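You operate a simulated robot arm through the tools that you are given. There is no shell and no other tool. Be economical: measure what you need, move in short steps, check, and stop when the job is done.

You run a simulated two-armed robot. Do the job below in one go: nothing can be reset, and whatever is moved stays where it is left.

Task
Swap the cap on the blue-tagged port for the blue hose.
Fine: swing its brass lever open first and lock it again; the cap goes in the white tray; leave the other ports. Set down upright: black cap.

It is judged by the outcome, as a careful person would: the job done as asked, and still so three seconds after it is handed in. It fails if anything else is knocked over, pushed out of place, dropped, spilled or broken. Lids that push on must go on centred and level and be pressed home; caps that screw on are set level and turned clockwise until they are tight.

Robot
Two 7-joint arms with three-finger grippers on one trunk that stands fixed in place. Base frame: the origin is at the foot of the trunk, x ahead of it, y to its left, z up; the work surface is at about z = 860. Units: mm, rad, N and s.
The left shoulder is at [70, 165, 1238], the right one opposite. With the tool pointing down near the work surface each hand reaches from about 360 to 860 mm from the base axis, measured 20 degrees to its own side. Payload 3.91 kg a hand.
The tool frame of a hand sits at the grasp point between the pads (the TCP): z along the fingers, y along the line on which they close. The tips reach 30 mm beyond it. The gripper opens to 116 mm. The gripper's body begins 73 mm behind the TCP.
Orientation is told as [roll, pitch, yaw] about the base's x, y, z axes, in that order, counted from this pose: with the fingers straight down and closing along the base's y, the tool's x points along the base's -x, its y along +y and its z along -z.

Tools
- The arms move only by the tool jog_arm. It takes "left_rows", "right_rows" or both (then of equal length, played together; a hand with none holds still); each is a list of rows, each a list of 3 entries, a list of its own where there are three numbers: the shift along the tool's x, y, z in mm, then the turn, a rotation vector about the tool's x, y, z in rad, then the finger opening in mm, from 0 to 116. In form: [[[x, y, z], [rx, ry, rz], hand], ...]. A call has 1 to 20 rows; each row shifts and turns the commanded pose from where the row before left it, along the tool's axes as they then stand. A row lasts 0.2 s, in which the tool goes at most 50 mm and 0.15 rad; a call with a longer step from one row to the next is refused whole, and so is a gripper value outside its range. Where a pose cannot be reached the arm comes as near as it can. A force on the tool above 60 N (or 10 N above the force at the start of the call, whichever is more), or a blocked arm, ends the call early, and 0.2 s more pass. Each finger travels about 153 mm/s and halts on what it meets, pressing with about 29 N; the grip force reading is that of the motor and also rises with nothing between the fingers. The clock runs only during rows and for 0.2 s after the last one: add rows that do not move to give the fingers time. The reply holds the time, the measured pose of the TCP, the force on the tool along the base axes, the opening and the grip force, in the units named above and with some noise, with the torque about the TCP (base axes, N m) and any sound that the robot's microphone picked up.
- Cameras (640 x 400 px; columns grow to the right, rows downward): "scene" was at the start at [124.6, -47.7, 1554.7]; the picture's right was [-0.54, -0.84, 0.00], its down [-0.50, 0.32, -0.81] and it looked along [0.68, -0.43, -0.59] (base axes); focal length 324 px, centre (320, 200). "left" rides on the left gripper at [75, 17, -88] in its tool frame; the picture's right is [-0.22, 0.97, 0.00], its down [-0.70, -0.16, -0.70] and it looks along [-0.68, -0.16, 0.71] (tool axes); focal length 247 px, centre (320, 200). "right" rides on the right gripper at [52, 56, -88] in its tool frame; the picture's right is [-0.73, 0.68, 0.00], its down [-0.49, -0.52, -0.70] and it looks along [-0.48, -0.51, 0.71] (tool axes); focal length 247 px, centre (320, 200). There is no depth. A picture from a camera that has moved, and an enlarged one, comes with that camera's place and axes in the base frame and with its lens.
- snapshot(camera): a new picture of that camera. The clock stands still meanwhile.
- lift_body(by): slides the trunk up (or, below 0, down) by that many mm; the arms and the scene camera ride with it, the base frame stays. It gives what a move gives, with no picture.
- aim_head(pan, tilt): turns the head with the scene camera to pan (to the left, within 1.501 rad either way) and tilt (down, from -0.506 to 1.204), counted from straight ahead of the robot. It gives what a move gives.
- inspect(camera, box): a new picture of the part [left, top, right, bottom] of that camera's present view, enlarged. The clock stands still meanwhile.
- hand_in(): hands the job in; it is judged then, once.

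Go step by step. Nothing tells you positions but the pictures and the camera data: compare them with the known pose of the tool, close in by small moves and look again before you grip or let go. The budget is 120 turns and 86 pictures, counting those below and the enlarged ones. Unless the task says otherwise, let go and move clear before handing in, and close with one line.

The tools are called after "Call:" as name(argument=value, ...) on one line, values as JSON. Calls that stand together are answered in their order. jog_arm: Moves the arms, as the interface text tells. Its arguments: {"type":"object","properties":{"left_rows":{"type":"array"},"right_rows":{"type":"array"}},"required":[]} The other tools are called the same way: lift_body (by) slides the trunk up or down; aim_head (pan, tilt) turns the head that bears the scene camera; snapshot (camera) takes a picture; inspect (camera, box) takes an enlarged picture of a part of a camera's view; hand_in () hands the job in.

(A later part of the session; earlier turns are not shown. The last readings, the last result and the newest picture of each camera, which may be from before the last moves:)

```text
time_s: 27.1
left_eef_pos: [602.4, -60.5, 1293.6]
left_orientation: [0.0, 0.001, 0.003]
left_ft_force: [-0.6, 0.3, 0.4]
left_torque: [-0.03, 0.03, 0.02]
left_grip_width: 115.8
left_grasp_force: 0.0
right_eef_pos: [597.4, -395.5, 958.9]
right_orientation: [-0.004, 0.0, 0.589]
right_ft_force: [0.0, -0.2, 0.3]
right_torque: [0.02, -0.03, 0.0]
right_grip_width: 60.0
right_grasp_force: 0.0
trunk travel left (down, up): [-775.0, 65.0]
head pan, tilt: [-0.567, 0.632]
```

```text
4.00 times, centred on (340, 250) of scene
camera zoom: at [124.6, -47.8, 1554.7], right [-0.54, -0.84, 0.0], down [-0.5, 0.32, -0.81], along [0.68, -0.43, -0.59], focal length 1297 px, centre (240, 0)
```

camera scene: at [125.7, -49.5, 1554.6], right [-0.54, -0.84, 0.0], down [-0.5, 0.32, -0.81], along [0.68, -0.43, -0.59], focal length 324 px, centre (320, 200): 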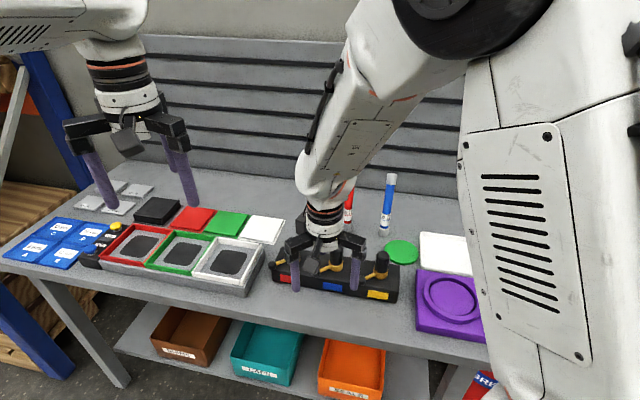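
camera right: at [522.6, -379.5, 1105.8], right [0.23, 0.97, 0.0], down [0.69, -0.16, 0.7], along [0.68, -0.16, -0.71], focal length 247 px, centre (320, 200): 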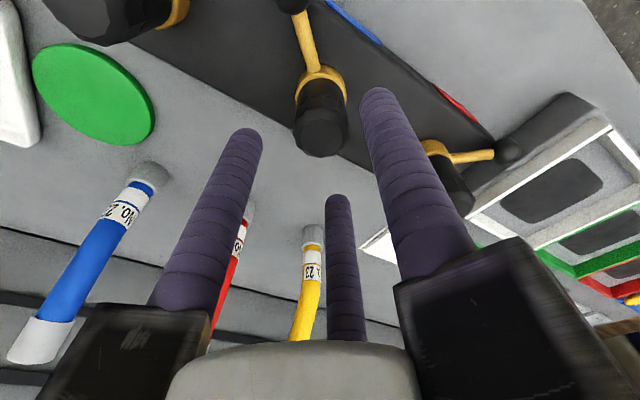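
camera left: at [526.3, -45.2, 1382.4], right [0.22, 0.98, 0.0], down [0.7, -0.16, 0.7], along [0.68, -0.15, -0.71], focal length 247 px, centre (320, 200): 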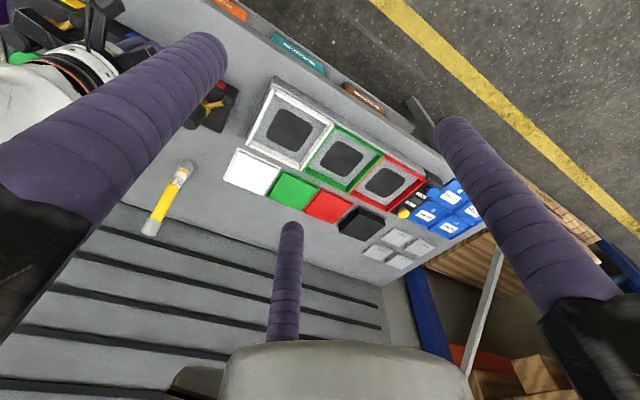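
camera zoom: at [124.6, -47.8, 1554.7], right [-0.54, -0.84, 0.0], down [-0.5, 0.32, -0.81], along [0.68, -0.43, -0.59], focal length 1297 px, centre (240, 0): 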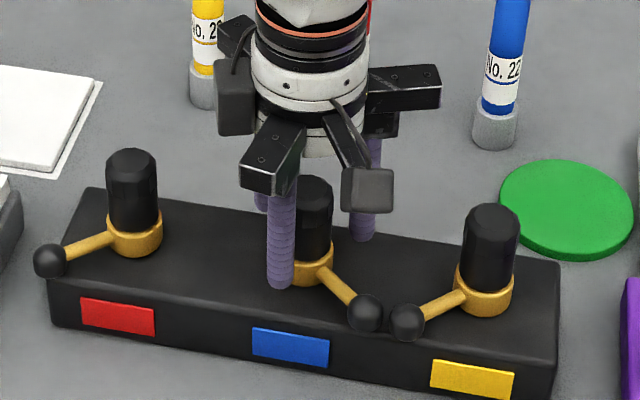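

Nearly centred, so I'll shift about 2 mm and close on the cap.

Call:
jog_arm(right_rows=[[[-0.5, -2.5, 0], [0, 0, 0], 50], [[0, 0, 0], [0, 0, 0], 38], [[0, 0, 0], [0, 0, 0], 15], [[0, 0, 0], [0, 0, 0], 15], [[0, 0, 0], [0, 0, 0], 15]])

```text
time_s: 28.2
left_eef_pos: [600.9, -58.9, 1294.4]
left_orientation: [0.0, 0.0, 0.003]
left_ft_force: [-0.1, -0.1, 0.0]
left_torque: [0.03, 0.04, 0.0]
left_grip_width: 115.9
left_grasp_force: 0.0
right_eef_pos: [596.5, -396.1, 959.8]
right_orientation: [0.0, 0.003, 0.593]
right_ft_force: [-19.2, 18.6, -11.6]
right_torque: [0.06, -0.23, -0.02]
right_grip_width: 33.7
right_grasp_force: 29.0
trunk travel left (down, up): [-775.0, 65.0]
head pan, tilt: [-0.567, 0.632]
```

Gripped at 33.7 mm, with some side load. I'll ease that off before lifting.

Call:
jog_arm(right_rows=[[[0.5, 2.5, 0], [0, 0, 0], 15], [[0, 0, 0], [0, 0, 0], 15]])

```text
time_s: 28.9
left_eef_pos: [600.7, -60.4, 1294.1]
left_orientation: [0.001, 0.0, 0.002]
left_ft_force: [-1.1, 0.0, 0.3]
left_torque: [-0.01, 0.01, 0.01]
left_grip_width: 116.1
left_grasp_force: 0.0
right_eef_pos: [595.1, -395.6, 959.9]
right_orientation: [-0.003, 0.0, 0.59]
right_ft_force: [-17.2, 15.0, -11.8]
right_torque: [-0.03, -0.23, 0.07]
right_grip_width: 32.7
right_grasp_force: 29.2
trunk travel left (down, up): [-775.0, 65.0]
head pan, tilt: [-0.567, 0.632]
```

Call:
jog_arm(right_rows=[[[0.5, 3, 0], [0, 0, 0], 15], [[0, 0, -1], [0, 0, 0], 15], [[0, 0, 0], [0, 0, 0], 15]])

Call:
inspect(camera="right", box=[200, 60, 460, 260])

```text
time_s: 29.6
left_eef_pos: [604.0, -60.4, 1294.3]
left_orientation: [-0.001, -0.001, 0.001]
left_ft_force: [0.7, 0.0, 0.1]
left_torque: [0.04, 0.03, -0.01]
left_grip_width: 116.0
left_grasp_force: 0.1
right_eef_pos: [594.3, -395.9, 960.9]
right_orientation: [-0.004, 0.0, 0.589]
right_ft_force: [-13.7, 6.4, -13.4]
right_torque: [-0.05, -0.12, 0.16]
right_grip_width: 31.3
right_grasp_force: 28.4
trunk travel left (down, up): [-775.0, 65.0]
head pan, tilt: [-0.567, 0.632]
```

```text
2.00 times, centred on (330, 160) of right
camera zoom: at [519.7, -377.8, 1048.3], right [0.23, 0.97, 0.0], down [0.69, -0.16, 0.7], along [0.68, -0.16, -0.71], focal length 494 px, centre (300, 280)
```

zoom: 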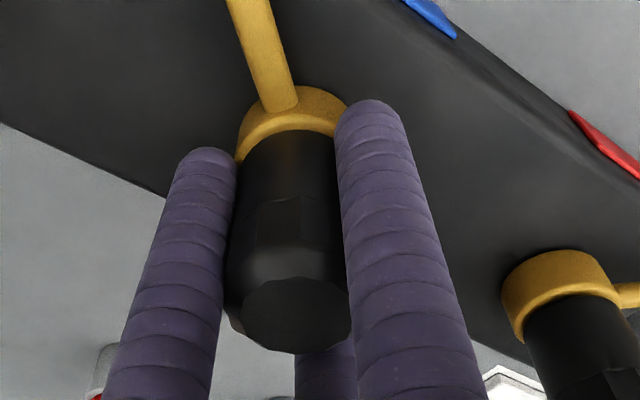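

Call:
jog_arm(right_rows=[[[2.2, 2.2, -1], [0, 0, 0], 15], [[0, 0, -1], [0, 0, 0], 15], [[0, 0, 0], [0, 0, 0], 15]])

```text
time_s: 30.4
left_eef_pos: [602.8, -60.3, 1292.8]
left_orientation: [0.0, 0.001, 0.002]
left_ft_force: [0.0, -0.1, -0.2]
left_torque: [-0.02, 0.02, 0.02]
left_grip_width: 116.0
left_grasp_force: 0.0
right_eef_pos: [592.9, -396.1, 963.6]
right_orientation: [-0.003, 0.0, 0.59]
right_ft_force: [-0.1, -0.5, 0.6]
right_torque: [-0.02, 0.05, 0.01]
right_grip_width: 31.0
right_grasp_force: 29.1
trunk travel left (down, up): [-775.0, 65.0]
head pan, tilt: [-0.567, 0.632]
```

The side load is gone, and the axis reads (593, -396). I'll lift slowly.

Call:
jog_arm(right_rows=[[[0, 0, -3], [0, 0, 0], 15], [[0, 0, -3], [0, 0, 0], 15], [[0, 0, -4], [0, 0, 0], 15], [[0, 0, -5], [0, 0, 0], 15], [[0, 0, -5], [0, 0, 0], 15], [[0, 0, -5], [0, 0, 0], 15], [[0, 0, 0], [0, 0, 0], 15]])

Call:
inspect(camera="right", box=[200, 60, 460, 260])

```text
time_s: 32.0
left_eef_pos: [603.3, -60.8, 1293.2]
left_orientation: [0.0, 0.001, 0.0]
left_ft_force: [-0.4, -0.4, -0.3]
left_torque: [0.01, 0.01, 0.0]
left_grip_width: 116.0
left_grasp_force: 0.0
right_eef_pos: [592.1, -394.3, 988.6]
right_orientation: [-0.002, 0.001, 0.59]
right_ft_force: [0.6, 0.5, 0.5]
right_torque: [0.01, 0.02, -0.01]
right_grip_width: 31.1
right_grasp_force: 29.5
trunk travel left (down, up): [-775.0, 65.0]
head pan, tilt: [-0.567, 0.632]
```

```text
2.00 times, centred on (330, 160) of right
camera zoom: at [517.8, -376.9, 1075.6], right [0.23, 0.97, 0.0], down [0.69, -0.16, 0.7], along [0.68, -0.16, -0.71], focal length 494 px, centre (300, 280)
```

zoom: 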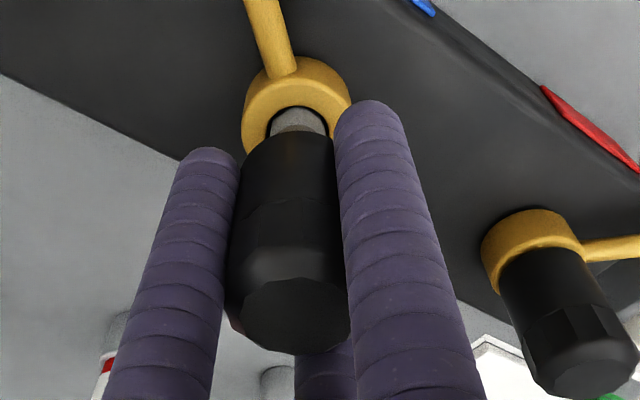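

The cap is coming off a grey nipple. I'll lift it well clear and look at both.

Call:
jog_arm(right_rows=[[[0, 0, -10], [0, 0, 0], 15], [[0, 0, -20], [0, 0, 0], 15], [[0, 0, -30], [0, 0, 0], 15], [[0, 0, -30], [0, 0, 0], 15], [[0, 0, -20], [0, 0, 0], 15], [[0, 0, 0], [0, 0, 0], 15]])

Call:
inspect(camera="scene", box=[260, 140, 420, 300])

Call:
snapshot(camera="right")

```text
time_s: 33.5
left_eef_pos: [602.2, -60.6, 1293.2]
left_orientation: [0.001, 0.002, 0.001]
left_ft_force: [0.0, -0.1, -0.3]
left_torque: [0.02, -0.02, 0.0]
left_grip_width: 116.0
left_grasp_force: 0.1
right_eef_pos: [593.3, -396.2, 1100.3]
right_orientation: [-0.001, 0.002, 0.59]
right_ft_force: [-0.2, 0.6, -0.3]
right_torque: [-0.02, -0.02, 0.0]
right_grip_width: 30.9
right_grasp_force: 29.0
trunk travel left (down, up): [-775.0, 65.0]
head pan, tilt: [-0.567, 0.632]
```

```text
2.50 times, centred on (340, 220) of scene
camera zoom: at [125.0, -47.9, 1554.7], right [-0.54, -0.84, 0.0], down [-0.5, 0.32, -0.81], along [0.68, -0.43, -0.59], focal length 811 px, centre (270, 150)
```

zoom: 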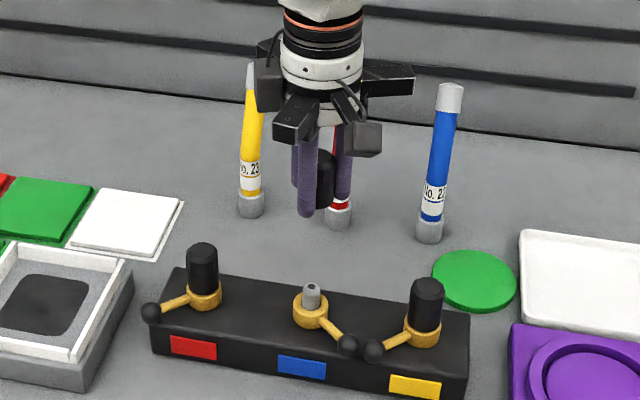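

```text
43 pictures are left
camera right: at [518.7, -378.1, 1187.0], right [0.23, 0.97, 0.0], down [0.69, -0.16, 0.7], along [0.68, -0.16, -0.71], focal length 247 px, centre (320, 200)
```

right: 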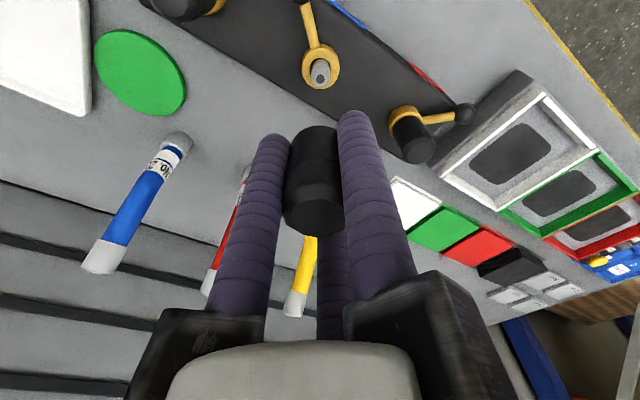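

The cap is off and the nipple is exposed. I'll carry the cap over to the white tray, whose centre is at about (488, -725).

Call:
jog_arm(right_rows=[[[33.8, -26.9, 0], [0, 0, 0], 15], [[33.8, -26.9, 0], [0, 0, 0], 15], [[33.8, -26.9, 0], [0, 0, 0], 15], [[33.8, -26.9, 0], [0, 0, 0], 15], [[33.8, -26.9, 0], [0, 0, 0], 15], [[33.8, -26.9, 0], [0, 0, 0], 15], [[33.8, -26.9, 0], [0, 0, 0], 15], [[33.8, -26.9, 0], [0, 0, 0], 15], [[0, 0, 20], [0, 0, 0], 15], [[0, 0, 20], [0, 0, 0], 15], [[0, 0, 0], [0, 0, 0], 15]])

Call:
snapshot(camera="right")

Call:
snapshot(camera="scene")

```text
time_s: 35.9
left_eef_pos: [602.4, -60.5, 1292.0]
left_orientation: [0.001, 0.001, 0.002]
left_ft_force: [-0.6, -0.6, -0.5]
left_torque: [-0.01, 0.0, -0.02]
left_grip_width: 115.8
left_grasp_force: 0.1
right_eef_pos: [485.0, -726.3, 1061.2]
right_orientation: [-0.002, 0.0, 0.591]
right_ft_force: [0.0, -0.5, -0.2]
right_torque: [0.04, 0.03, 0.02]
right_grip_width: 31.2
right_grasp_force: 28.7
trunk travel left (down, up): [-775.0, 65.0]
head pan, tilt: [-0.567, 0.632]
```

```text
42 pictures are left
camera right: at [411.4, -708.0, 1147.3], right [0.23, 0.97, 0.0], down [0.69, -0.16, 0.7], along [0.68, -0.16, -0.71], focal length 247 px, centre (320, 200)
```

right: 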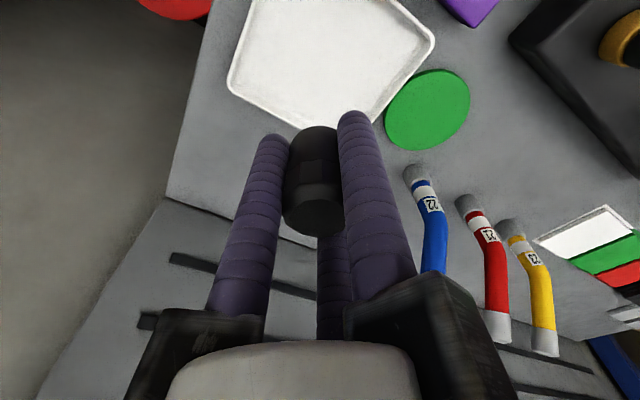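

```text
41 pictures are left
camera scene: at [124.2, -48.2, 1554.8], right [-0.54, -0.84, 0.0], down [-0.5, 0.32, -0.81], along [0.68, -0.43, -0.59], focal length 324 px, centre (320, 200)
```

scene: 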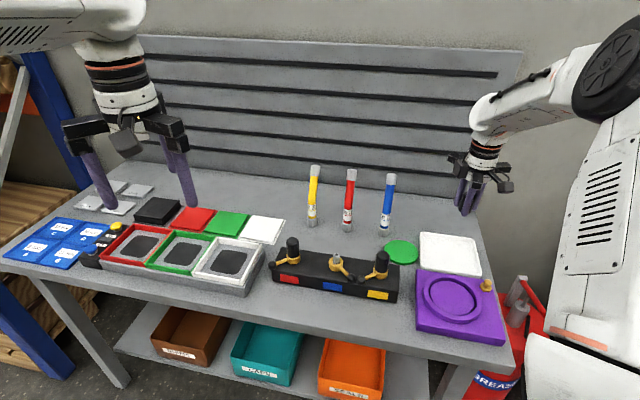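

I'm over the tray centre. I'll go down 115 mm and then look.

Call:
jog_arm(right_rows=[[[0, 0, 35], [0, 0, 0], 15], [[0, 0, 35], [0, 0, 0], 15], [[0, 0, 25], [0, 0, 0], 15], [[0, 0, 20], [0, 0, 0], 15], [[0, 0, 0], [0, 0, 0], 15]])

Call:
snapshot(camera="right")

Call:
inspect(camera="scene", box=[400, 200, 520, 300])

```text
time_s: 37.0
left_eef_pos: [602.3, -60.0, 1293.3]
left_orientation: [0.001, 0.001, 0.003]
left_ft_force: [0.6, 0.1, -0.1]
left_torque: [0.01, 0.01, 0.0]
left_grip_width: 116.3
left_grasp_force: 0.0
right_eef_pos: [485.7, -725.8, 944.5]
right_orientation: [-0.003, -0.001, 0.59]
right_ft_force: [0.3, 0.2, -1.0]
right_torque: [0.0, -0.02, 0.01]
right_grip_width: 31.3
right_grasp_force: 28.9
trunk travel left (down, up): [-775.0, 65.0]
head pan, tilt: [-0.567, 0.632]
```

```text
40 pictures are left
camera right: at [411.2, -707.6, 1032.3], right [0.23, 0.97, 0.0], down [0.69, -0.16, 0.7], along [0.68, -0.16, -0.71], focal length 247 px, centre (320, 200)
```

right: 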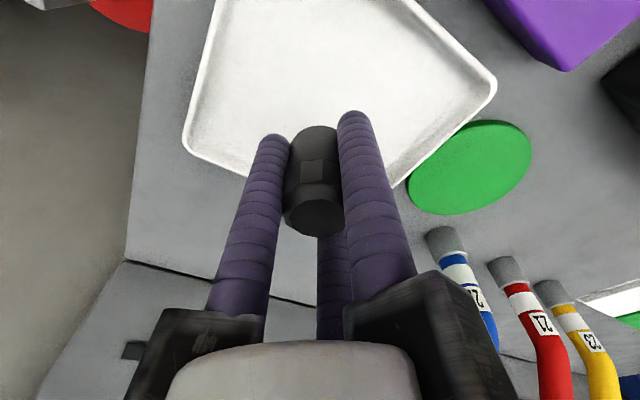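

```text
4.00 times, centred on (460, 250) of scene
camera zoom: at [124.4, -47.7, 1554.8], right [-0.54, -0.84, 0.0], down [-0.5, 0.32, -0.81], along [0.68, -0.43, -0.59], focal length 1297 px, centre (-240, 0)
```

zoom: 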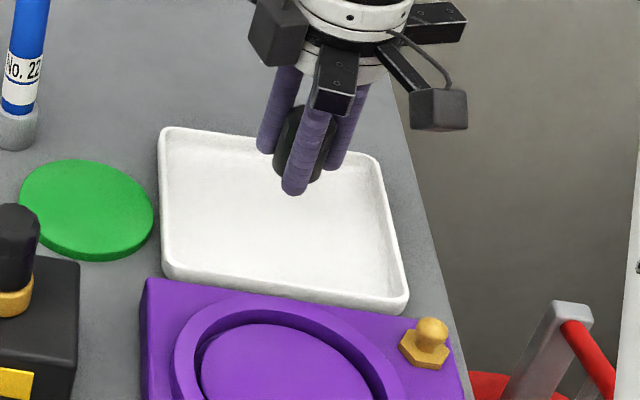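

I'll lower gently until it makes contact.

Call:
jog_arm(right_rows=[[[0, 0, 10], [0, 0, 0], 15], [[0, 0, 8], [0, 0, 0], 15], [[0, 0, 4], [0, 0, 0], 15], [[0, 0, 3], [0, 0, 0], 15], [[0, 0, 3], [0, 0, 0], 15], [[0, 0, 3], [0, 0, 0], 15], [[0, 0, 0], [0, 0, 0], 15]])

```text
time_s: 38.6
left_eef_pos: [601.9, -60.6, 1293.6]
left_orientation: [0.001, 0.001, 0.002]
left_ft_force: [0.3, -0.6, 0.1]
left_torque: [0.03, 0.01, 0.0]
left_grip_width: 115.9
left_grasp_force: 0.1
right_eef_pos: [487.7, -723.9, 914.3]
right_orientation: [-0.002, 0.0, 0.589]
right_ft_force: [-0.4, -0.2, 0.5]
right_torque: [-0.01, 0.0, 0.01]
right_grip_width: 31.4
right_grasp_force: 29.0
trunk travel left (down, up): [-775.0, 65.0]
head pan, tilt: [-0.567, 0.632]
```

Call:
jog_arm(right_rows=[[[0, 0, 2], [0, 0, 0], 15], [[0, 0, 2], [0, 0, 0], 15], [[0, 0, 2], [0, 0, 0], 15], [[0, 0, 0], [0, 0, 0], 15]])

Call:
inspect(camera="scene", box=[400, 200, 520, 300])

Call:
inspect(camera="right", box=[220, 70, 420, 250])

```text
time_s: 39.6
left_eef_pos: [603.0, -61.3, 1293.7]
left_orientation: [0.0, 0.003, 0.001]
left_ft_force: [0.2, -0.5, 0.4]
left_torque: [0.01, 0.01, -0.02]
left_grip_width: 115.6
left_grasp_force: 0.1
right_eef_pos: [489.0, -723.8, 907.4]
right_orientation: [-0.002, 0.001, 0.59]
right_ft_force: [-0.3, 0.5, -0.8]
right_torque: [0.03, 0.0, 0.01]
right_grip_width: 31.3
right_grasp_force: 28.8
trunk travel left (down, up): [-775.0, 65.0]
head pan, tilt: [-0.567, 0.632]
```

```text
4.00 times, centred on (460, 250) of scene
camera zoom: at [124.7, -47.9, 1554.7], right [-0.54, -0.84, 0.0], down [-0.5, 0.32, -0.81], along [0.68, -0.43, -0.59], focal length 1297 px, centre (-240, 0)
```

zoom: 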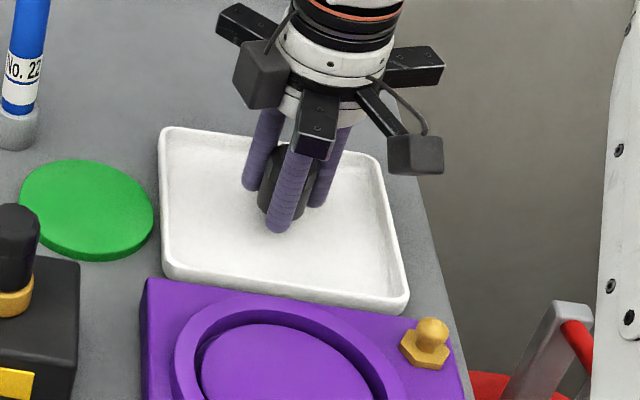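

```text
2.22 times, centred on (320, 160) of right
camera zoom: at [413.5, -706.8, 994.4], right [0.23, 0.97, 0.0], down [0.69, -0.16, 0.7], along [0.68, -0.16, -0.71], focal length 549 px, centre (320, 289)
```

zoom: 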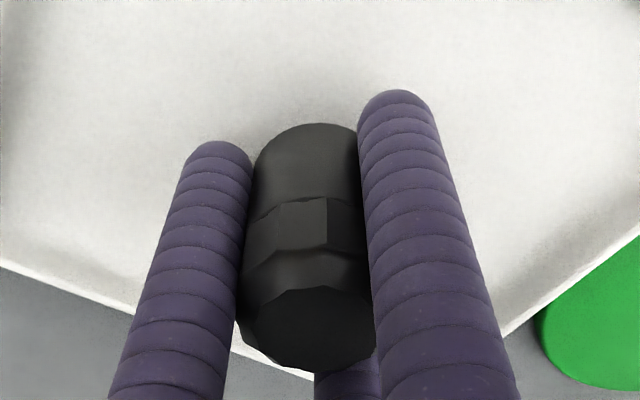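

Call:
jog_arm(right_rows=[[[0, 0, 2], [0, 0, 0], 15], [[0, 0, 2], [0, 0, 0], 15], [[0, 0, 1.5], [0, 0, 0], 15], [[0, 0, 0], [0, 0, 0], 15]])

```text
time_s: 40.6
left_eef_pos: [602.7, -61.7, 1292.9]
left_orientation: [0.0, 0.002, 0.001]
left_ft_force: [-0.6, -0.9, -0.6]
left_torque: [0.0, -0.03, 0.0]
left_grip_width: 116.1
left_grasp_force: 0.1
right_eef_pos: [486.8, -724.3, 901.1]
right_orientation: [-0.004, 0.0, 0.59]
right_ft_force: [0.5, 0.0, -0.4]
right_torque: [0.01, -0.01, 0.01]
right_grip_width: 31.5
right_grasp_force: 29.1
trunk travel left (down, up): [-775.0, 65.0]
head pan, tilt: [-0.567, 0.632]
```

Call:
jog_arm(right_rows=[[[0, 0, 1.5], [0, 0, 0], 15], [[0, 0, 1.5], [0, 0, 0], 15], [[0, 0, 1.5], [0, 0, 0], 15], [[0, 0, 0], [0, 0, 0], 15]])

```text
time_s: 41.6
left_eef_pos: [602.2, -60.7, 1293.4]
left_orientation: [0.002, 0.001, 0.001]
left_ft_force: [-0.9, 0.6, -0.3]
left_torque: [0.03, -0.01, 0.01]
left_grip_width: 115.7
left_grasp_force: 0.0
right_eef_pos: [488.6, -724.5, 896.5]
right_orientation: [-0.004, 0.001, 0.59]
right_ft_force: [-0.5, 0.5, 0.0]
right_torque: [0.02, 0.03, -0.02]
right_grip_width: 31.2
right_grasp_force: 28.9
trunk travel left (down, up): [-775.0, 65.0]
head pan, tilt: [-0.567, 0.632]
```

Call:
jog_arm(right_rows=[[[0, 0, 1.2], [0, 0, 0], 15], [[0, 0, 1.2], [0, 0, 0], 15], [[0, 0, 0], [0, 0, 0], 15]])

Call:
inspect(camera="scene", box=[430, 210, 510, 270])

```text
time_s: 42.5
left_eef_pos: [602.5, -59.8, 1293.3]
left_orientation: [-0.001, 0.002, 0.002]
left_ft_force: [-0.5, 0.6, 0.3]
left_torque: [-0.02, 0.04, 0.03]
left_grip_width: 115.9
left_grasp_force: 0.1
right_eef_pos: [488.6, -725.7, 895.1]
right_orientation: [-0.004, 0.0, 0.589]
right_ft_force: [0.1, 1.6, -0.5]
right_torque: [0.03, -0.02, 0.0]
right_grip_width: 31.3
right_grasp_force: 29.2
trunk travel left (down, up): [-775.0, 65.0]
head pan, tilt: [-0.567, 0.632]
```

```text
6.67 times, centred on (470, 240) of scene
camera zoom: at [124.6, -47.8, 1554.7], right [-0.54, -0.84, 0.0], down [-0.5, 0.32, -0.81], along [0.68, -0.43, -0.59], focal length 2162 px, centre (-680, -67)
```

zoom: 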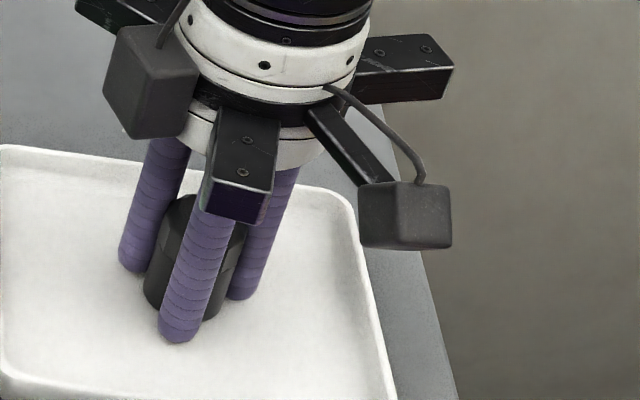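

Almost down. A few more 1 mm steps.

Call:
jog_arm(right_rows=[[[0, 0, 1], [0, 0, 0], 15], [[0, 0, 1], [0, 0, 0], 15], [[0, 0, 1], [0, 0, 0], 15], [[0, 0, 0], [0, 0, 0], 15]])

```text
time_s: 43.5
left_eef_pos: [601.0, -59.1, 1294.3]
left_orientation: [-0.001, 0.001, 0.003]
left_ft_force: [-0.3, 0.1, 0.5]
left_torque: [0.02, 0.03, 0.03]
left_grip_width: 116.0
left_grasp_force: 0.1
right_eef_pos: [487.6, -724.5, 894.4]
right_orientation: [-0.006, -0.003, 0.589]
right_ft_force: [3.1, -7.5, 19.2]
right_torque: [0.14, 0.18, 0.05]
right_grip_width: 31.2
right_grasp_force: 29.0
trunk travel left (down, up): [-775.0, 65.0]
head pan, tilt: [-0.567, 0.632]
```

Contact at 19 N. I'll relieve 1 mm, open slowly, then rise.

Call:
jog_arm(right_rows=[[[0, 0, -1.0], [0, 0, 0], 15], [[0, 0, 0], [0, 0, 0], 31], [[0, 0, 0], [0, 0, 0], 36], [[0, 0, 0], [0, 0, 0], 45], [[0, 0, 0], [0, 0, 0], 60], [[0, 0, 0], [0, 0, 0], 60]])

Call:
inspect(camera="scene", box=[430, 210, 510, 270])

```text
time_s: 44.9
left_eef_pos: [601.8, -60.0, 1293.3]
left_orientation: [0.002, 0.0, 0.003]
left_ft_force: [0.6, 0.0, -0.3]
left_torque: [-0.03, 0.02, 0.02]
left_grip_width: 115.9
left_grasp_force: 0.1
right_eef_pos: [487.7, -724.6, 893.5]
right_orientation: [-0.005, 0.001, 0.589]
right_ft_force: [8.3, -14.7, 18.5]
right_torque: [0.11, 0.12, 0.01]
right_grip_width: 51.8
right_grasp_force: 0.0
trunk travel left (down, up): [-775.0, 65.0]
head pan, tilt: [-0.567, 0.632]
```

```text
6.67 times, centred on (470, 240) of scene
camera zoom: at [124.1, -47.4, 1554.9], right [-0.54, -0.84, 0.0], down [-0.5, 0.32, -0.81], along [0.68, -0.43, -0.59], focal length 2162 px, centre (-680, -67)
```

zoom: 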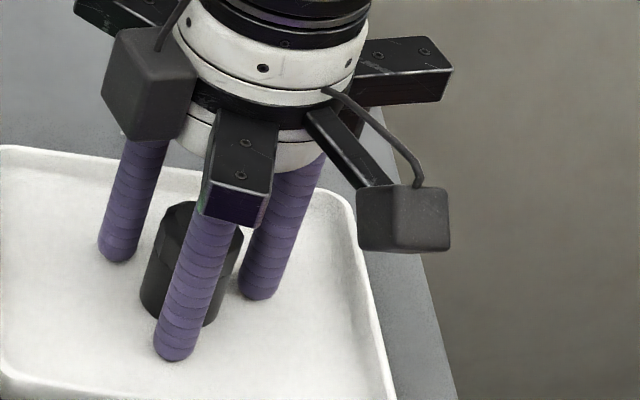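

The cap is standing and the tips are touching the tray floor, so I'll rise straight up.

Call:
jog_arm(right_rows=[[[0, 0, -3], [0, 0, 0], 52], [[0, 0, -10], [0, 0, 0], 60], [[0, 0, -35], [0, 0, 0], 60], [[0, 0, -45], [0, 0, 0], 60], [[0, 0, -45], [0, 0, 0], 60], [[0, 0, -45], [0, 0, 0], 60], [[0, 0, 0], [0, 0, 0], 60]])

Call:
inspect(camera="scene", box=[360, 160, 520, 300])

```text
time_s: 46.5
left_eef_pos: [602.6, -61.7, 1293.1]
left_orientation: [0.001, 0.002, 0.001]
left_ft_force: [0.2, -0.3, -0.3]
left_torque: [0.02, 0.0, 0.03]
left_grip_width: 116.0
left_grasp_force: 0.1
right_eef_pos: [487.1, -724.7, 1072.8]
right_orientation: [-0.002, -0.001, 0.59]
right_ft_force: [0.5, -0.7, 0.3]
right_torque: [0.01, 0.0, -0.03]
right_grip_width: 59.9
right_grasp_force: 0.0
trunk travel left (down, up): [-775.0, 65.0]
head pan, tilt: [-0.567, 0.632]
```

```text
2.86 times, centred on (440, 230) of scene
camera zoom: at [125.0, -48.5, 1554.7], right [-0.54, -0.84, 0.0], down [-0.5, 0.32, -0.81], along [0.68, -0.43, -0.59], focal length 927 px, centre (-23, 114)
```

zoom: 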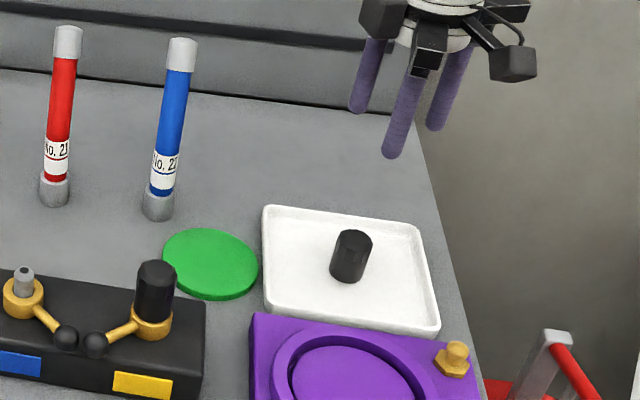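

The cap stands upright in the tray. Next is the blue hose, at about (662, -627) with its top at z≈1065. I'll rise above its top, move over it, and check alignment.

Call:
jog_arm(right_rows=[[[0, 0, -35], [0, 0, 0], 60], [[0, 0, -35], [0, 0, 0], 60], [[-40, -3.4, 0], [0, 0, 0], 60], [[-40, -3.4, 0], [0, 0, 0], 60], [[-40, -3.4, 0], [0, 0, 0], 60], [[-40, -3.4, 0], [0, 0, 0], 60], [[-40, -3.4, 0], [0, 0, 0], 60], [[0, 0, 0], [0, 0, 0], 60], [[0, 0, 0], [0, 0, 0], 60]])

Call:
snapshot(camera="right")

Call:
inspect(camera="scene", box=[320, 110, 480, 250])

```text
time_s: 48.5
left_eef_pos: [603.1, -61.5, 1293.1]
left_orientation: [0.001, 0.002, 0.001]
left_ft_force: [0.1, -0.1, 0.0]
left_torque: [0.02, -0.01, -0.01]
left_grip_width: 116.1
left_grasp_force: 0.0
right_eef_pos: [663.8, -626.6, 1146.7]
right_orientation: [-0.001, 0.0, 0.59]
right_ft_force: [-0.8, -0.3, -0.4]
right_torque: [-0.04, 0.03, 0.0]
right_grip_width: 60.2
right_grasp_force: 0.1
trunk travel left (down, up): [-775.0, 65.0]
head pan, tilt: [-0.567, 0.632]
```

```text
33 pictures are left
camera right: at [587.7, -608.1, 1233.7], right [0.23, 0.97, 0.0], down [0.69, -0.16, 0.7], along [0.68, -0.16, -0.71], focal length 247 px, centre (320, 200)
```

right: 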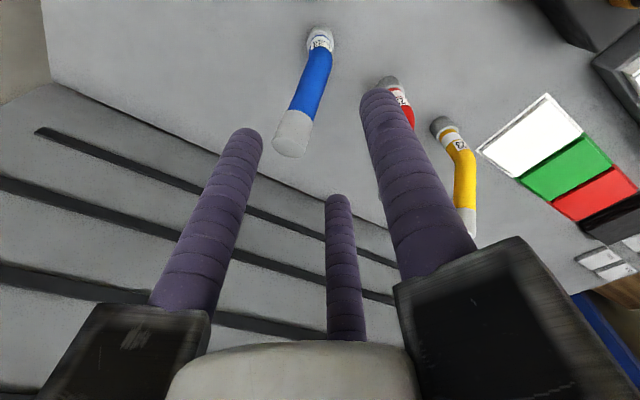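

```text
2.86 times, centred on (400, 180) of scene
camera zoom: at [124.6, -47.7, 1554.7], right [-0.54, -0.84, 0.0], down [-0.5, 0.32, -0.81], along [0.68, -0.43, -0.59], focal length 927 px, centre (91, 257)
```

zoom: 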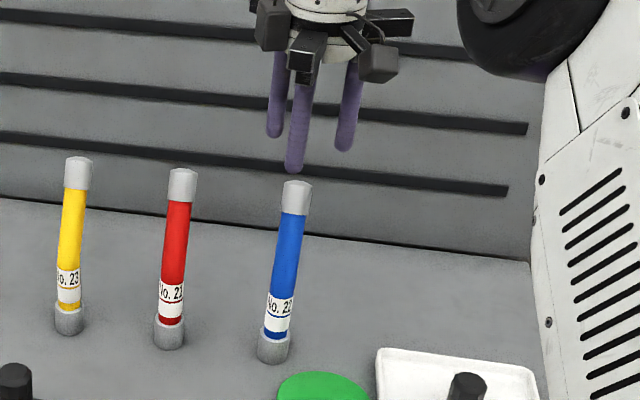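

The hose is bent: its base is at about (664, -627), but its top leans back to about (694, -660, 1051). I'll zoom in to get its shape.

Call:
inspect(camera="right", box=[240, 10, 400, 170])

Call:
inspect(camera="scene", box=[360, 160, 420, 250])

```text
2.50 times, centred on (320, 90) of right
camera zoom: at [587.7, -608.1, 1233.7], right [0.23, 0.97, 0.0], down [0.69, -0.16, 0.7], along [0.68, -0.16, -0.71], focal length 617 px, centre (320, 475)
```

zoom: 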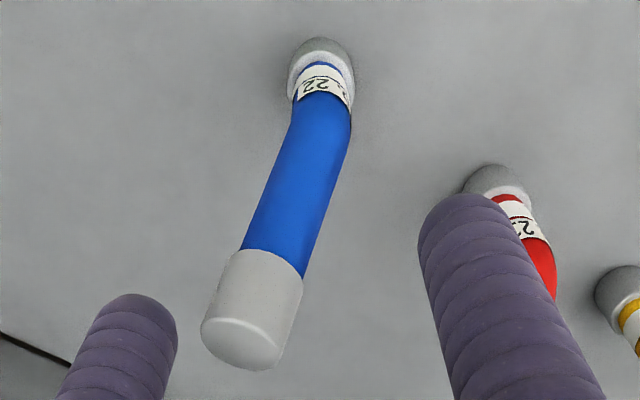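

```text
4.44 times, centred on (390, 205) of scene
camera zoom: at [124.6, -47.7, 1554.7], right [-0.54, -0.84, 0.0], down [-0.5, 0.32, -0.81], along [0.68, -0.43, -0.59], focal length 1442 px, centre (9, 178)
```

zoom: 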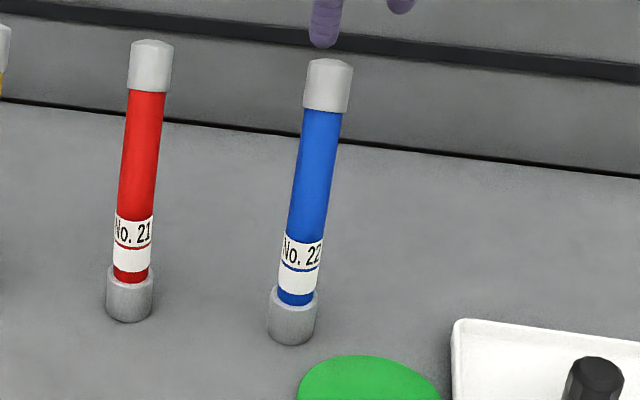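

The lower part of the hose is vertical up to z≈940, and the upper part is straight but leans back about 22°. I'll pinch the upper straight segment with the hand tilted 45° from the robot side, so first I back away and reorient.

Call:
jog_arm(right_rows=[[[10.8, 41.5, 8.5], [0, 0, 0], 80], [[10.8, 41.5, 8.5], [0, 0, 0], 80], [[0, 0, 0], [0, 0, 0.1425], 80], [[0, 0, 0], [0, 0, 0.1425], 80], [[0, 0, 0], [0, 0, 0.1425], 80], [[0, 0, 0], [0, 0, 0.1425], 80], [[0, 0, 0], [0, 0, 0.1425], 80], [[0, 0, 0], [0, 0, 0.1425], 80], [[0, 0, 0], [0, 0, 0.1425], 80], [[0, 0, 0], [0, 0, 0.1425], 80], [[0, 0, 0], [0, 0, 0.1425], 80], [[0, 0, 0], [0, 0, 0.1425], 80], [[0, 0, 0], [0, -0.131, 0], 80], [[0, 0, 0], [0, -0.131, 0], 80], [[0, 0, 0], [0, -0.131, 0], 80], [[0, 0, 0], [0, -0.131, 0], 80], [[0, 0, 0], [0, -0.131, 0], 80], [[0, 0, 0], [0, -0.131, 0], 80], [[0, 0, 0], [0, 0, 0], 80]])

Call:
snapshot(camera="right")

Call:
snapshot(camera="scene")

```text
time_s: 52.5
left_eef_pos: [602.1, -60.2, 1292.8]
left_orientation: [-0.001, 0.002, 0.001]
left_ft_force: [0.3, 0.8, -0.2]
left_torque: [0.02, 0.01, 0.0]
left_grip_width: 116.2
left_grasp_force: 0.0
right_eef_pos: [598.9, -571.2, 1128.3]
right_orientation: [-0.001, -0.79, -0.832]
right_ft_force: [0.5, -0.6, 0.7]
right_torque: [0.01, 0.0, 0.02]
right_grip_width: 79.9
right_grasp_force: 0.1
trunk travel left (down, up): [-775.0, 65.0]
head pan, tilt: [-0.567, 0.632]
```

```text
29 pictures are left
camera right: at [573.9, -459.3, 1152.8], right [0.85, 0.08, 0.52], down [-0.49, -0.24, 0.84], along [0.19, -0.97, -0.16], focal length 247 px, centre (320, 200)
```

right: 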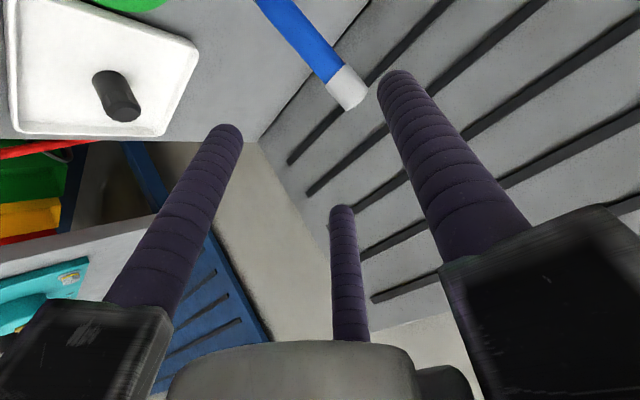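

```text
28 pictures are left
camera scene: at [124.4, -48.1, 1554.7], right [-0.54, -0.84, 0.0], down [-0.5, 0.32, -0.81], along [0.68, -0.43, -0.59], focal length 324 px, centre (320, 200)
```

scene: 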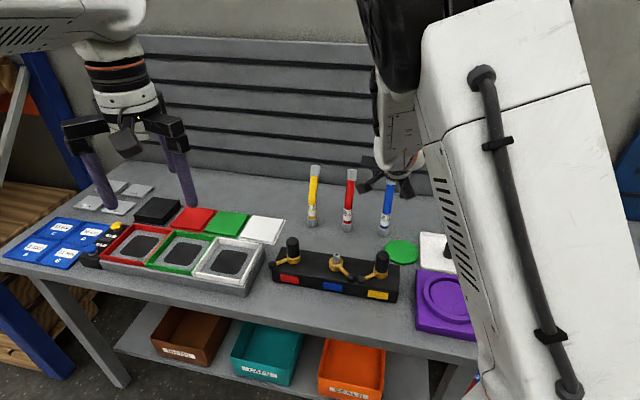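

The hand reached the tilted pose, and this view confirms the hose top at about (690, -660, 1049). I'll move in along the approach line and stop halfway to check.

Call:
jog_arm(right_rows=[[[17, 1.6, 33], [0, 0, 0], 80], [[17, 1.6, 33], [0, 0, 0], 80], [[0, 0, 30], [0, 0, 0], 80], [[0, 0, 25], [0, 0, 0], 80], [[0, 0, 0], [0, 0, 0], 80], [[0, 0, 0], [0, 0, 0], 80]])

Call:
snapshot(camera="right")

Call:
inspect(camera="scene", box=[340, 150, 460, 250])

```text
time_s: 53.9
left_eef_pos: [601.7, -60.9, 1293.3]
left_orientation: [0.001, 0.001, 0.0]
left_ft_force: [0.6, -0.2, -0.3]
left_torque: [0.03, -0.01, 0.0]
left_grip_width: 115.9
left_grasp_force: 0.0
right_eef_pos: [641.8, -614.4, 1017.1]
right_orientation: [-0.001, -0.788, -0.834]
right_ft_force: [-0.9, -0.3, -0.2]
right_torque: [0.04, -0.05, 0.01]
right_grip_width: 80.2
right_grasp_force: 0.1
trunk travel left (down, up): [-775.0, 65.0]
head pan, tilt: [-0.567, 0.632]
```

```text
27 pictures are left
camera right: at [616.6, -502.8, 1041.9], right [0.85, 0.08, 0.52], down [-0.49, -0.24, 0.84], along [0.19, -0.97, -0.16], focal length 247 px, centre (320, 200)
```

right: 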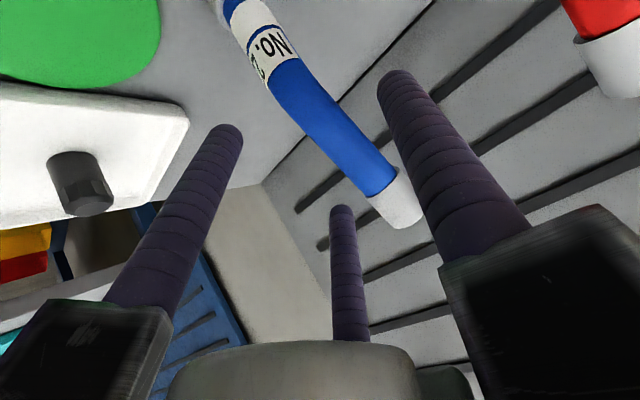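

```text
4.00 times, centred on (400, 200) of scene
camera zoom: at [124.3, -47.5, 1554.8], right [-0.54, -0.84, 0.0], down [-0.5, 0.32, -0.81], along [0.68, -0.43, -0.59], focal length 1297 px, centre (0, 200)
```

zoom: 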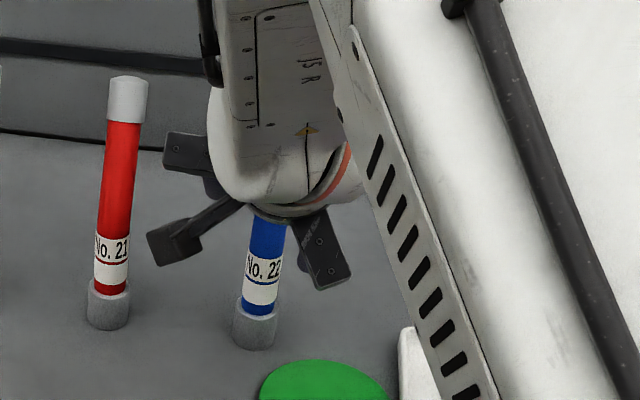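

Predictions match what I see. I'll advance the remaining 54 mm.

Call:
jog_arm(right_rows=[[[0, 0, 15], [0, 0, 0], 80], [[-0.8, 0.2, 15], [0, 0, 0], 80], [[-0.8, 0.2, 14], [0, 0, 0], 80], [[0, 0, 10], [0, 0, 0], 80], [[0, 0, 0], [0, 0, 0], 80]])

Call:
snapshot(camera="right")

```text
time_s: 55.0
left_eef_pos: [603.1, -60.6, 1293.1]
left_orientation: [0.001, 0.001, 0.001]
left_ft_force: [0.4, -0.5, 1.4]
left_torque: [0.03, 0.0, -0.01]
left_grip_width: 116.0
left_grasp_force: 0.0
right_eef_pos: [669.9, -642.2, 981.6]
right_orientation: [-0.002, -0.789, -0.832]
right_ft_force: [-0.5, 0.0, 0.0]
right_torque: [-0.01, -0.01, 0.0]
right_grip_width: 79.9
right_grasp_force: 0.1
trunk travel left (down, up): [-775.0, 65.0]
head pan, tilt: [-0.567, 0.632]
```

```text
25 pictures are left
camera right: at [645.1, -530.9, 1005.8], right [0.85, 0.08, 0.52], down [-0.49, -0.24, 0.84], along [0.19, -0.97, -0.16], focal length 247 px, centre (320, 200)
```

right: 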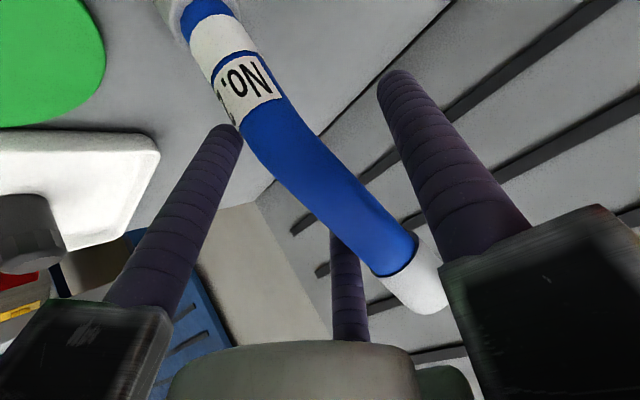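

The hose sits between the +y jaw and the other two. I'll close partway and check centring.

Call:
jog_arm(right_rows=[[[0, 0, 0], [0, 0, 0], 65], [[0, 0, 0], [0, 0, 0], 54], [[0, 0, 0], [0, 0, 0], 54]])

Call:
snapshot(camera="right")

```text
time_s: 55.9
left_eef_pos: [602.1, -59.8, 1293.3]
left_orientation: [0.001, 0.002, 0.001]
left_ft_force: [0.1, 0.3, -0.3]
left_torque: [-0.02, 0.04, -0.03]
left_grip_width: 115.9
left_grasp_force: 0.1
right_eef_pos: [671.9, -642.3, 981.3]
right_orientation: [-0.001, -0.789, -0.831]
right_ft_force: [0.4, -0.3, -0.1]
right_torque: [0.03, -0.02, -0.02]
right_grip_width: 54.1
right_grasp_force: 0.1
trunk travel left (down, up): [-775.0, 65.0]
head pan, tilt: [-0.567, 0.632]
```

```text
24 pictures are left
camera right: at [645.3, -530.9, 1005.8], right [0.85, 0.08, 0.52], down [-0.49, -0.24, 0.84], along [0.19, -0.97, -0.16], focal length 247 px, centre (320, 200)
```

right: 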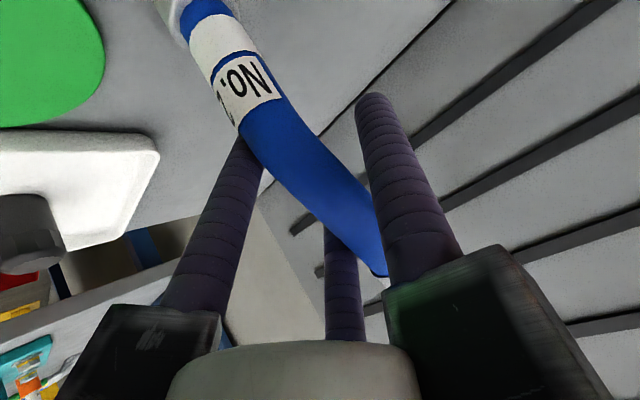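

Call:
jog_arm(right_rows=[[[0, 0, 0], [0, 0, 0], 46], [[0, 0, 0], [0, 0, 0], 40], [[0, 0, 0], [0, 0, 0], 30], [[0, 0, 0], [0, 0, 0], 20], [[0, 0, 0], [0, 0, 0], 20]])

Call:
snapshot(camera="right")

Call:
inspect(camera="scene", box=[340, 150, 460, 250])

```text
time_s: 57.0
left_eef_pos: [602.0, -60.2, 1294.3]
left_orientation: [0.0, 0.0, 0.003]
left_ft_force: [0.5, -0.2, 0.4]
left_torque: [0.0, -0.01, -0.03]
left_grip_width: 115.9
left_grasp_force: 0.2
right_eef_pos: [669.5, -643.4, 981.1]
right_orientation: [-0.003, -0.788, -0.834]
right_ft_force: [-3.5, -0.4, 0.8]
right_torque: [-0.04, 0.4, 0.07]
right_grip_width: 40.5
right_grasp_force: 29.3
trunk travel left (down, up): [-775.0, 65.0]
head pan, tilt: [-0.567, 0.632]
```

```text
23 pictures are left
camera right: at [644.6, -531.3, 1005.4], right [0.85, 0.08, 0.52], down [-0.49, -0.24, 0.84], along [0.19, -0.97, -0.17], focal length 247 px, centre (320, 200)
```

right: 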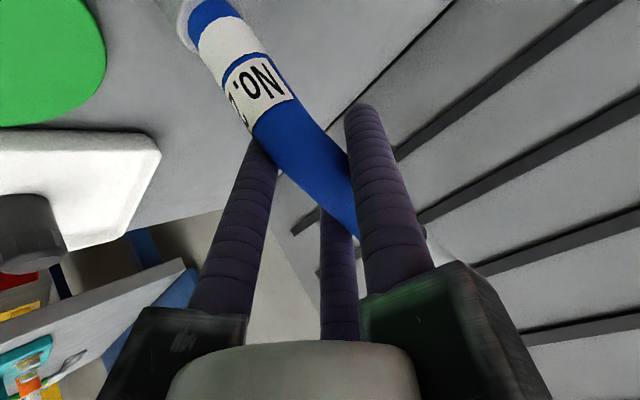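

```text
4.00 times, centred on (400, 200) of scene
camera zoom: at [124.4, -48.1, 1554.7], right [-0.54, -0.84, 0.0], down [-0.5, 0.32, -0.81], along [0.68, -0.43, -0.59], focal length 1297 px, centre (0, 200)
```

zoom: 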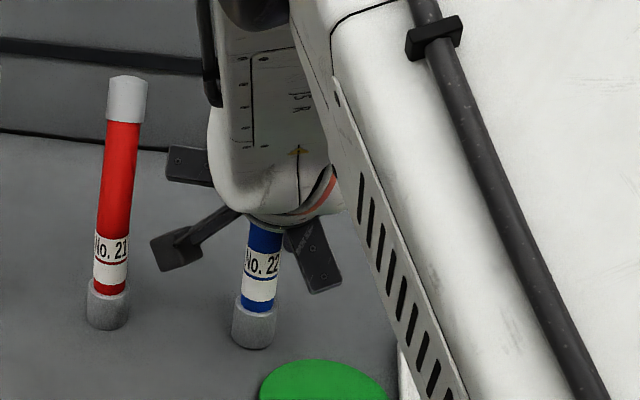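

Gripped at 40.5 mm. I'll lift straight up 120 mm and check the hose.

Call:
jog_arm(right_rows=[[[-3.5, 0, -3.5], [0, 0, 0], 20], [[-7, 0, -7], [0, 0, 0], 20], [[-14, 0, -14], [0, 0, 0], 20], [[-20, 0, -20], [0, 0, 0], 20], [[-20, 0, -20], [0, 0, 0], 20], [[-20, 0, -20], [0, 0, 0], 20], [[0, 0, 0], [0, 0, 0], 20]])

Call:
inspect(camera="scene", box=[320, 130, 480, 250])

Call:
snapshot(camera="right")

```text
time_s: 58.6
left_eef_pos: [602.4, -61.2, 1293.2]
left_orientation: [0.001, 0.003, 0.002]
left_ft_force: [1.3, -0.8, 0.1]
left_torque: [0.0, 0.03, 0.0]
left_grip_width: 116.0
left_grasp_force: 0.0
right_eef_pos: [669.2, -642.6, 1100.9]
right_orientation: [-0.002, -0.789, -0.833]
right_ft_force: [0.4, -0.1, -2.6]
right_torque: [-0.01, 0.04, -0.02]
right_grip_width: 40.3
right_grasp_force: 29.1
trunk travel left (down, up): [-775.0, 65.0]
head pan, tilt: [-0.567, 0.632]
```

```text
3.33 times, centred on (400, 190) of scene
camera zoom: at [125.3, -48.5, 1554.6], right [-0.54, -0.84, 0.0], down [-0.5, 0.32, -0.81], along [0.68, -0.43, -0.59], focal length 1081 px, centre (53, 233)
```

zoom: 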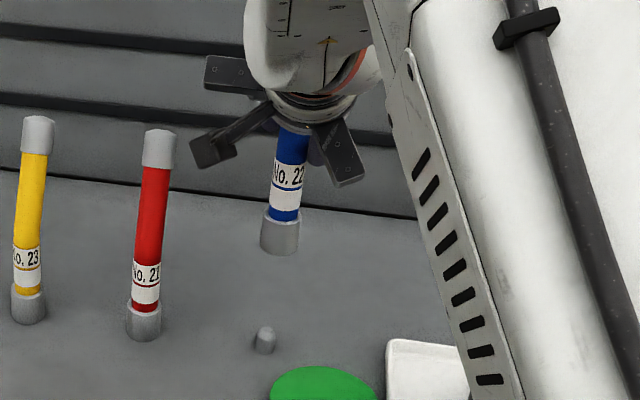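

```text
20 pictures are left
camera right: at [644.4, -530.8, 1125.2], right [0.85, 0.08, 0.52], down [-0.49, -0.24, 0.84], along [0.19, -0.97, -0.17], focal length 247 px, centre (320, 200)
```

right: 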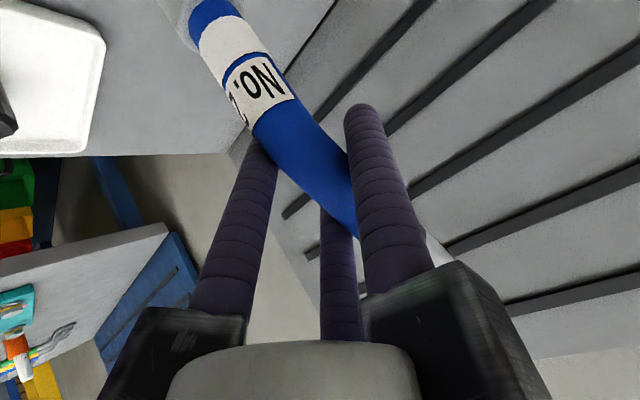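

The hose lifted cleanly off its peg, which confirms the base was at (663, -627.5). I'll carry it to above the blue nipple at (593, -396), with the bottom about 25 mm above the nipple top.

Call:
jog_arm(right_rows=[[[12.5, 8.6, -12.8], [0, 0, 0], 20], [[25.5, 17.3, -25.7], [0, 0, 0], 20], [[25.5, 17.3, -25.7], [0, 0, 0], 20], [[25.5, 17.3, -25.7], [0, 0, 0], 20], [[25.5, 17.3, -25.7], [0, 0, 0], 20], [[25.5, 17.3, -25.7], [0, 0, 0], 20], [[12.8, 8.6, -12.9], [0, 0, 0], 20], [[0, 0, 0], [0, 0, 0], 20], [[0, 0, 0], [0, 0, 0], 20]])

Call:
inspect(camera="scene", box=[280, 170, 400, 290])

Call:
snapshot(camera="right")

```text
time_s: 60.9
left_eef_pos: [603.7, -60.7, 1293.3]
left_orientation: [0.0, 0.001, 0.004]
left_ft_force: [-0.5, -0.6, 0.0]
left_torque: [0.01, 0.0, -0.02]
left_grip_width: 115.9
left_grasp_force: 0.0
right_eef_pos: [592.7, -437.4, 1082.7]
right_orientation: [0.062, -0.719, -0.93]
right_ft_force: [0.2, -0.1, -2.9]
right_torque: [-0.02, -0.01, -0.05]
right_grip_width: 40.1
right_grasp_force: 28.9
right hand out of reach, approached as far as the arm can: row 7
trunk travel left (down, up): [-775.0, 65.0]
head pan, tilt: [-0.567, 0.632]
stopped in row 9 (right hand): the arm was blocked; the commanded pose is now the measured one
```

```text
3.33 times, centred on (340, 230) of scene
camera zoom: at [124.8, -48.0, 1554.7], right [-0.54, -0.84, 0.0], down [-0.5, 0.32, -0.81], along [0.68, -0.43, -0.59], focal length 1081 px, centre (253, 100)
```

zoom: 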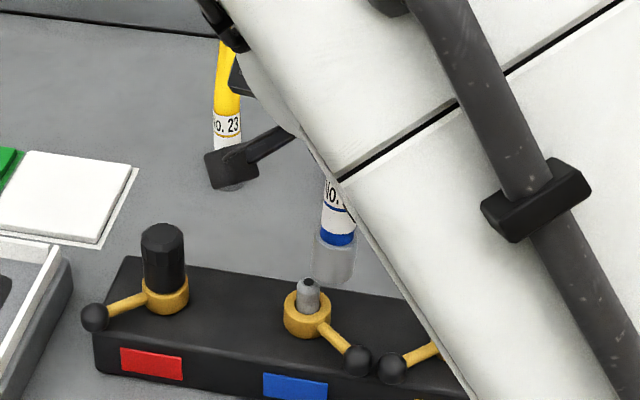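

```text
18 pictures are left
camera right: at [574.3, -328.7, 1117.1], right [0.86, -0.01, 0.51], down [-0.5, -0.28, 0.82], along [0.13, -0.96, -0.25], focal length 247 px, centre (320, 200)
```

right: 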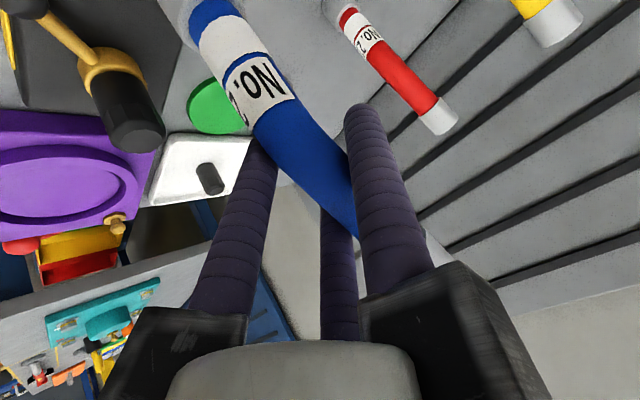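

The arm can't hold this orientation so close in. Since the lower part of the hose is vertical, I can turn hand and hose about the vertical to an easier azimuth. I'll back off, restore the tilt, and turn +0.4 rad about the vertical.

Call:
jog_arm(right_rows=[[[-23, -2, 1.2], [0, 0, 0], 20], [[-23, -2, 1.2], [-0.005, -0.035, -0.036], 20], [[0, 0, 0], [0, -0.035, -0.035], 20], [[0, 0, 0], [-0.071, 0, -0.0704], 20], [[0, 0, 0], [-0.071, 0, -0.0704], 20], [[0, 0, 0], [-0.071, 0, -0.0704], 20], [[0, 0, 0], [-0.071, 0, -0.0704], 20], [[0, 0, 0], [0, 0, 0], 20]])

```text
time_s: 62.6
left_eef_pos: [602.4, -60.3, 1291.2]
left_orientation: [0.0, 0.002, 0.003]
left_ft_force: [0.3, 0.8, -0.6]
left_torque: [-0.01, -0.01, -0.01]
left_grip_width: 116.0
left_grasp_force: 0.0
right_eef_pos: [613.6, -469.2, 1112.1]
right_orientation: [-0.009, -0.795, -0.423]
right_ft_force: [0.5, -0.5, -2.2]
right_torque: [-0.05, 0.04, 0.0]
right_grip_width: 39.9
right_grasp_force: 29.3
trunk travel left (down, up): [-775.0, 65.0]
head pan, tilt: [-0.567, 0.632]
```

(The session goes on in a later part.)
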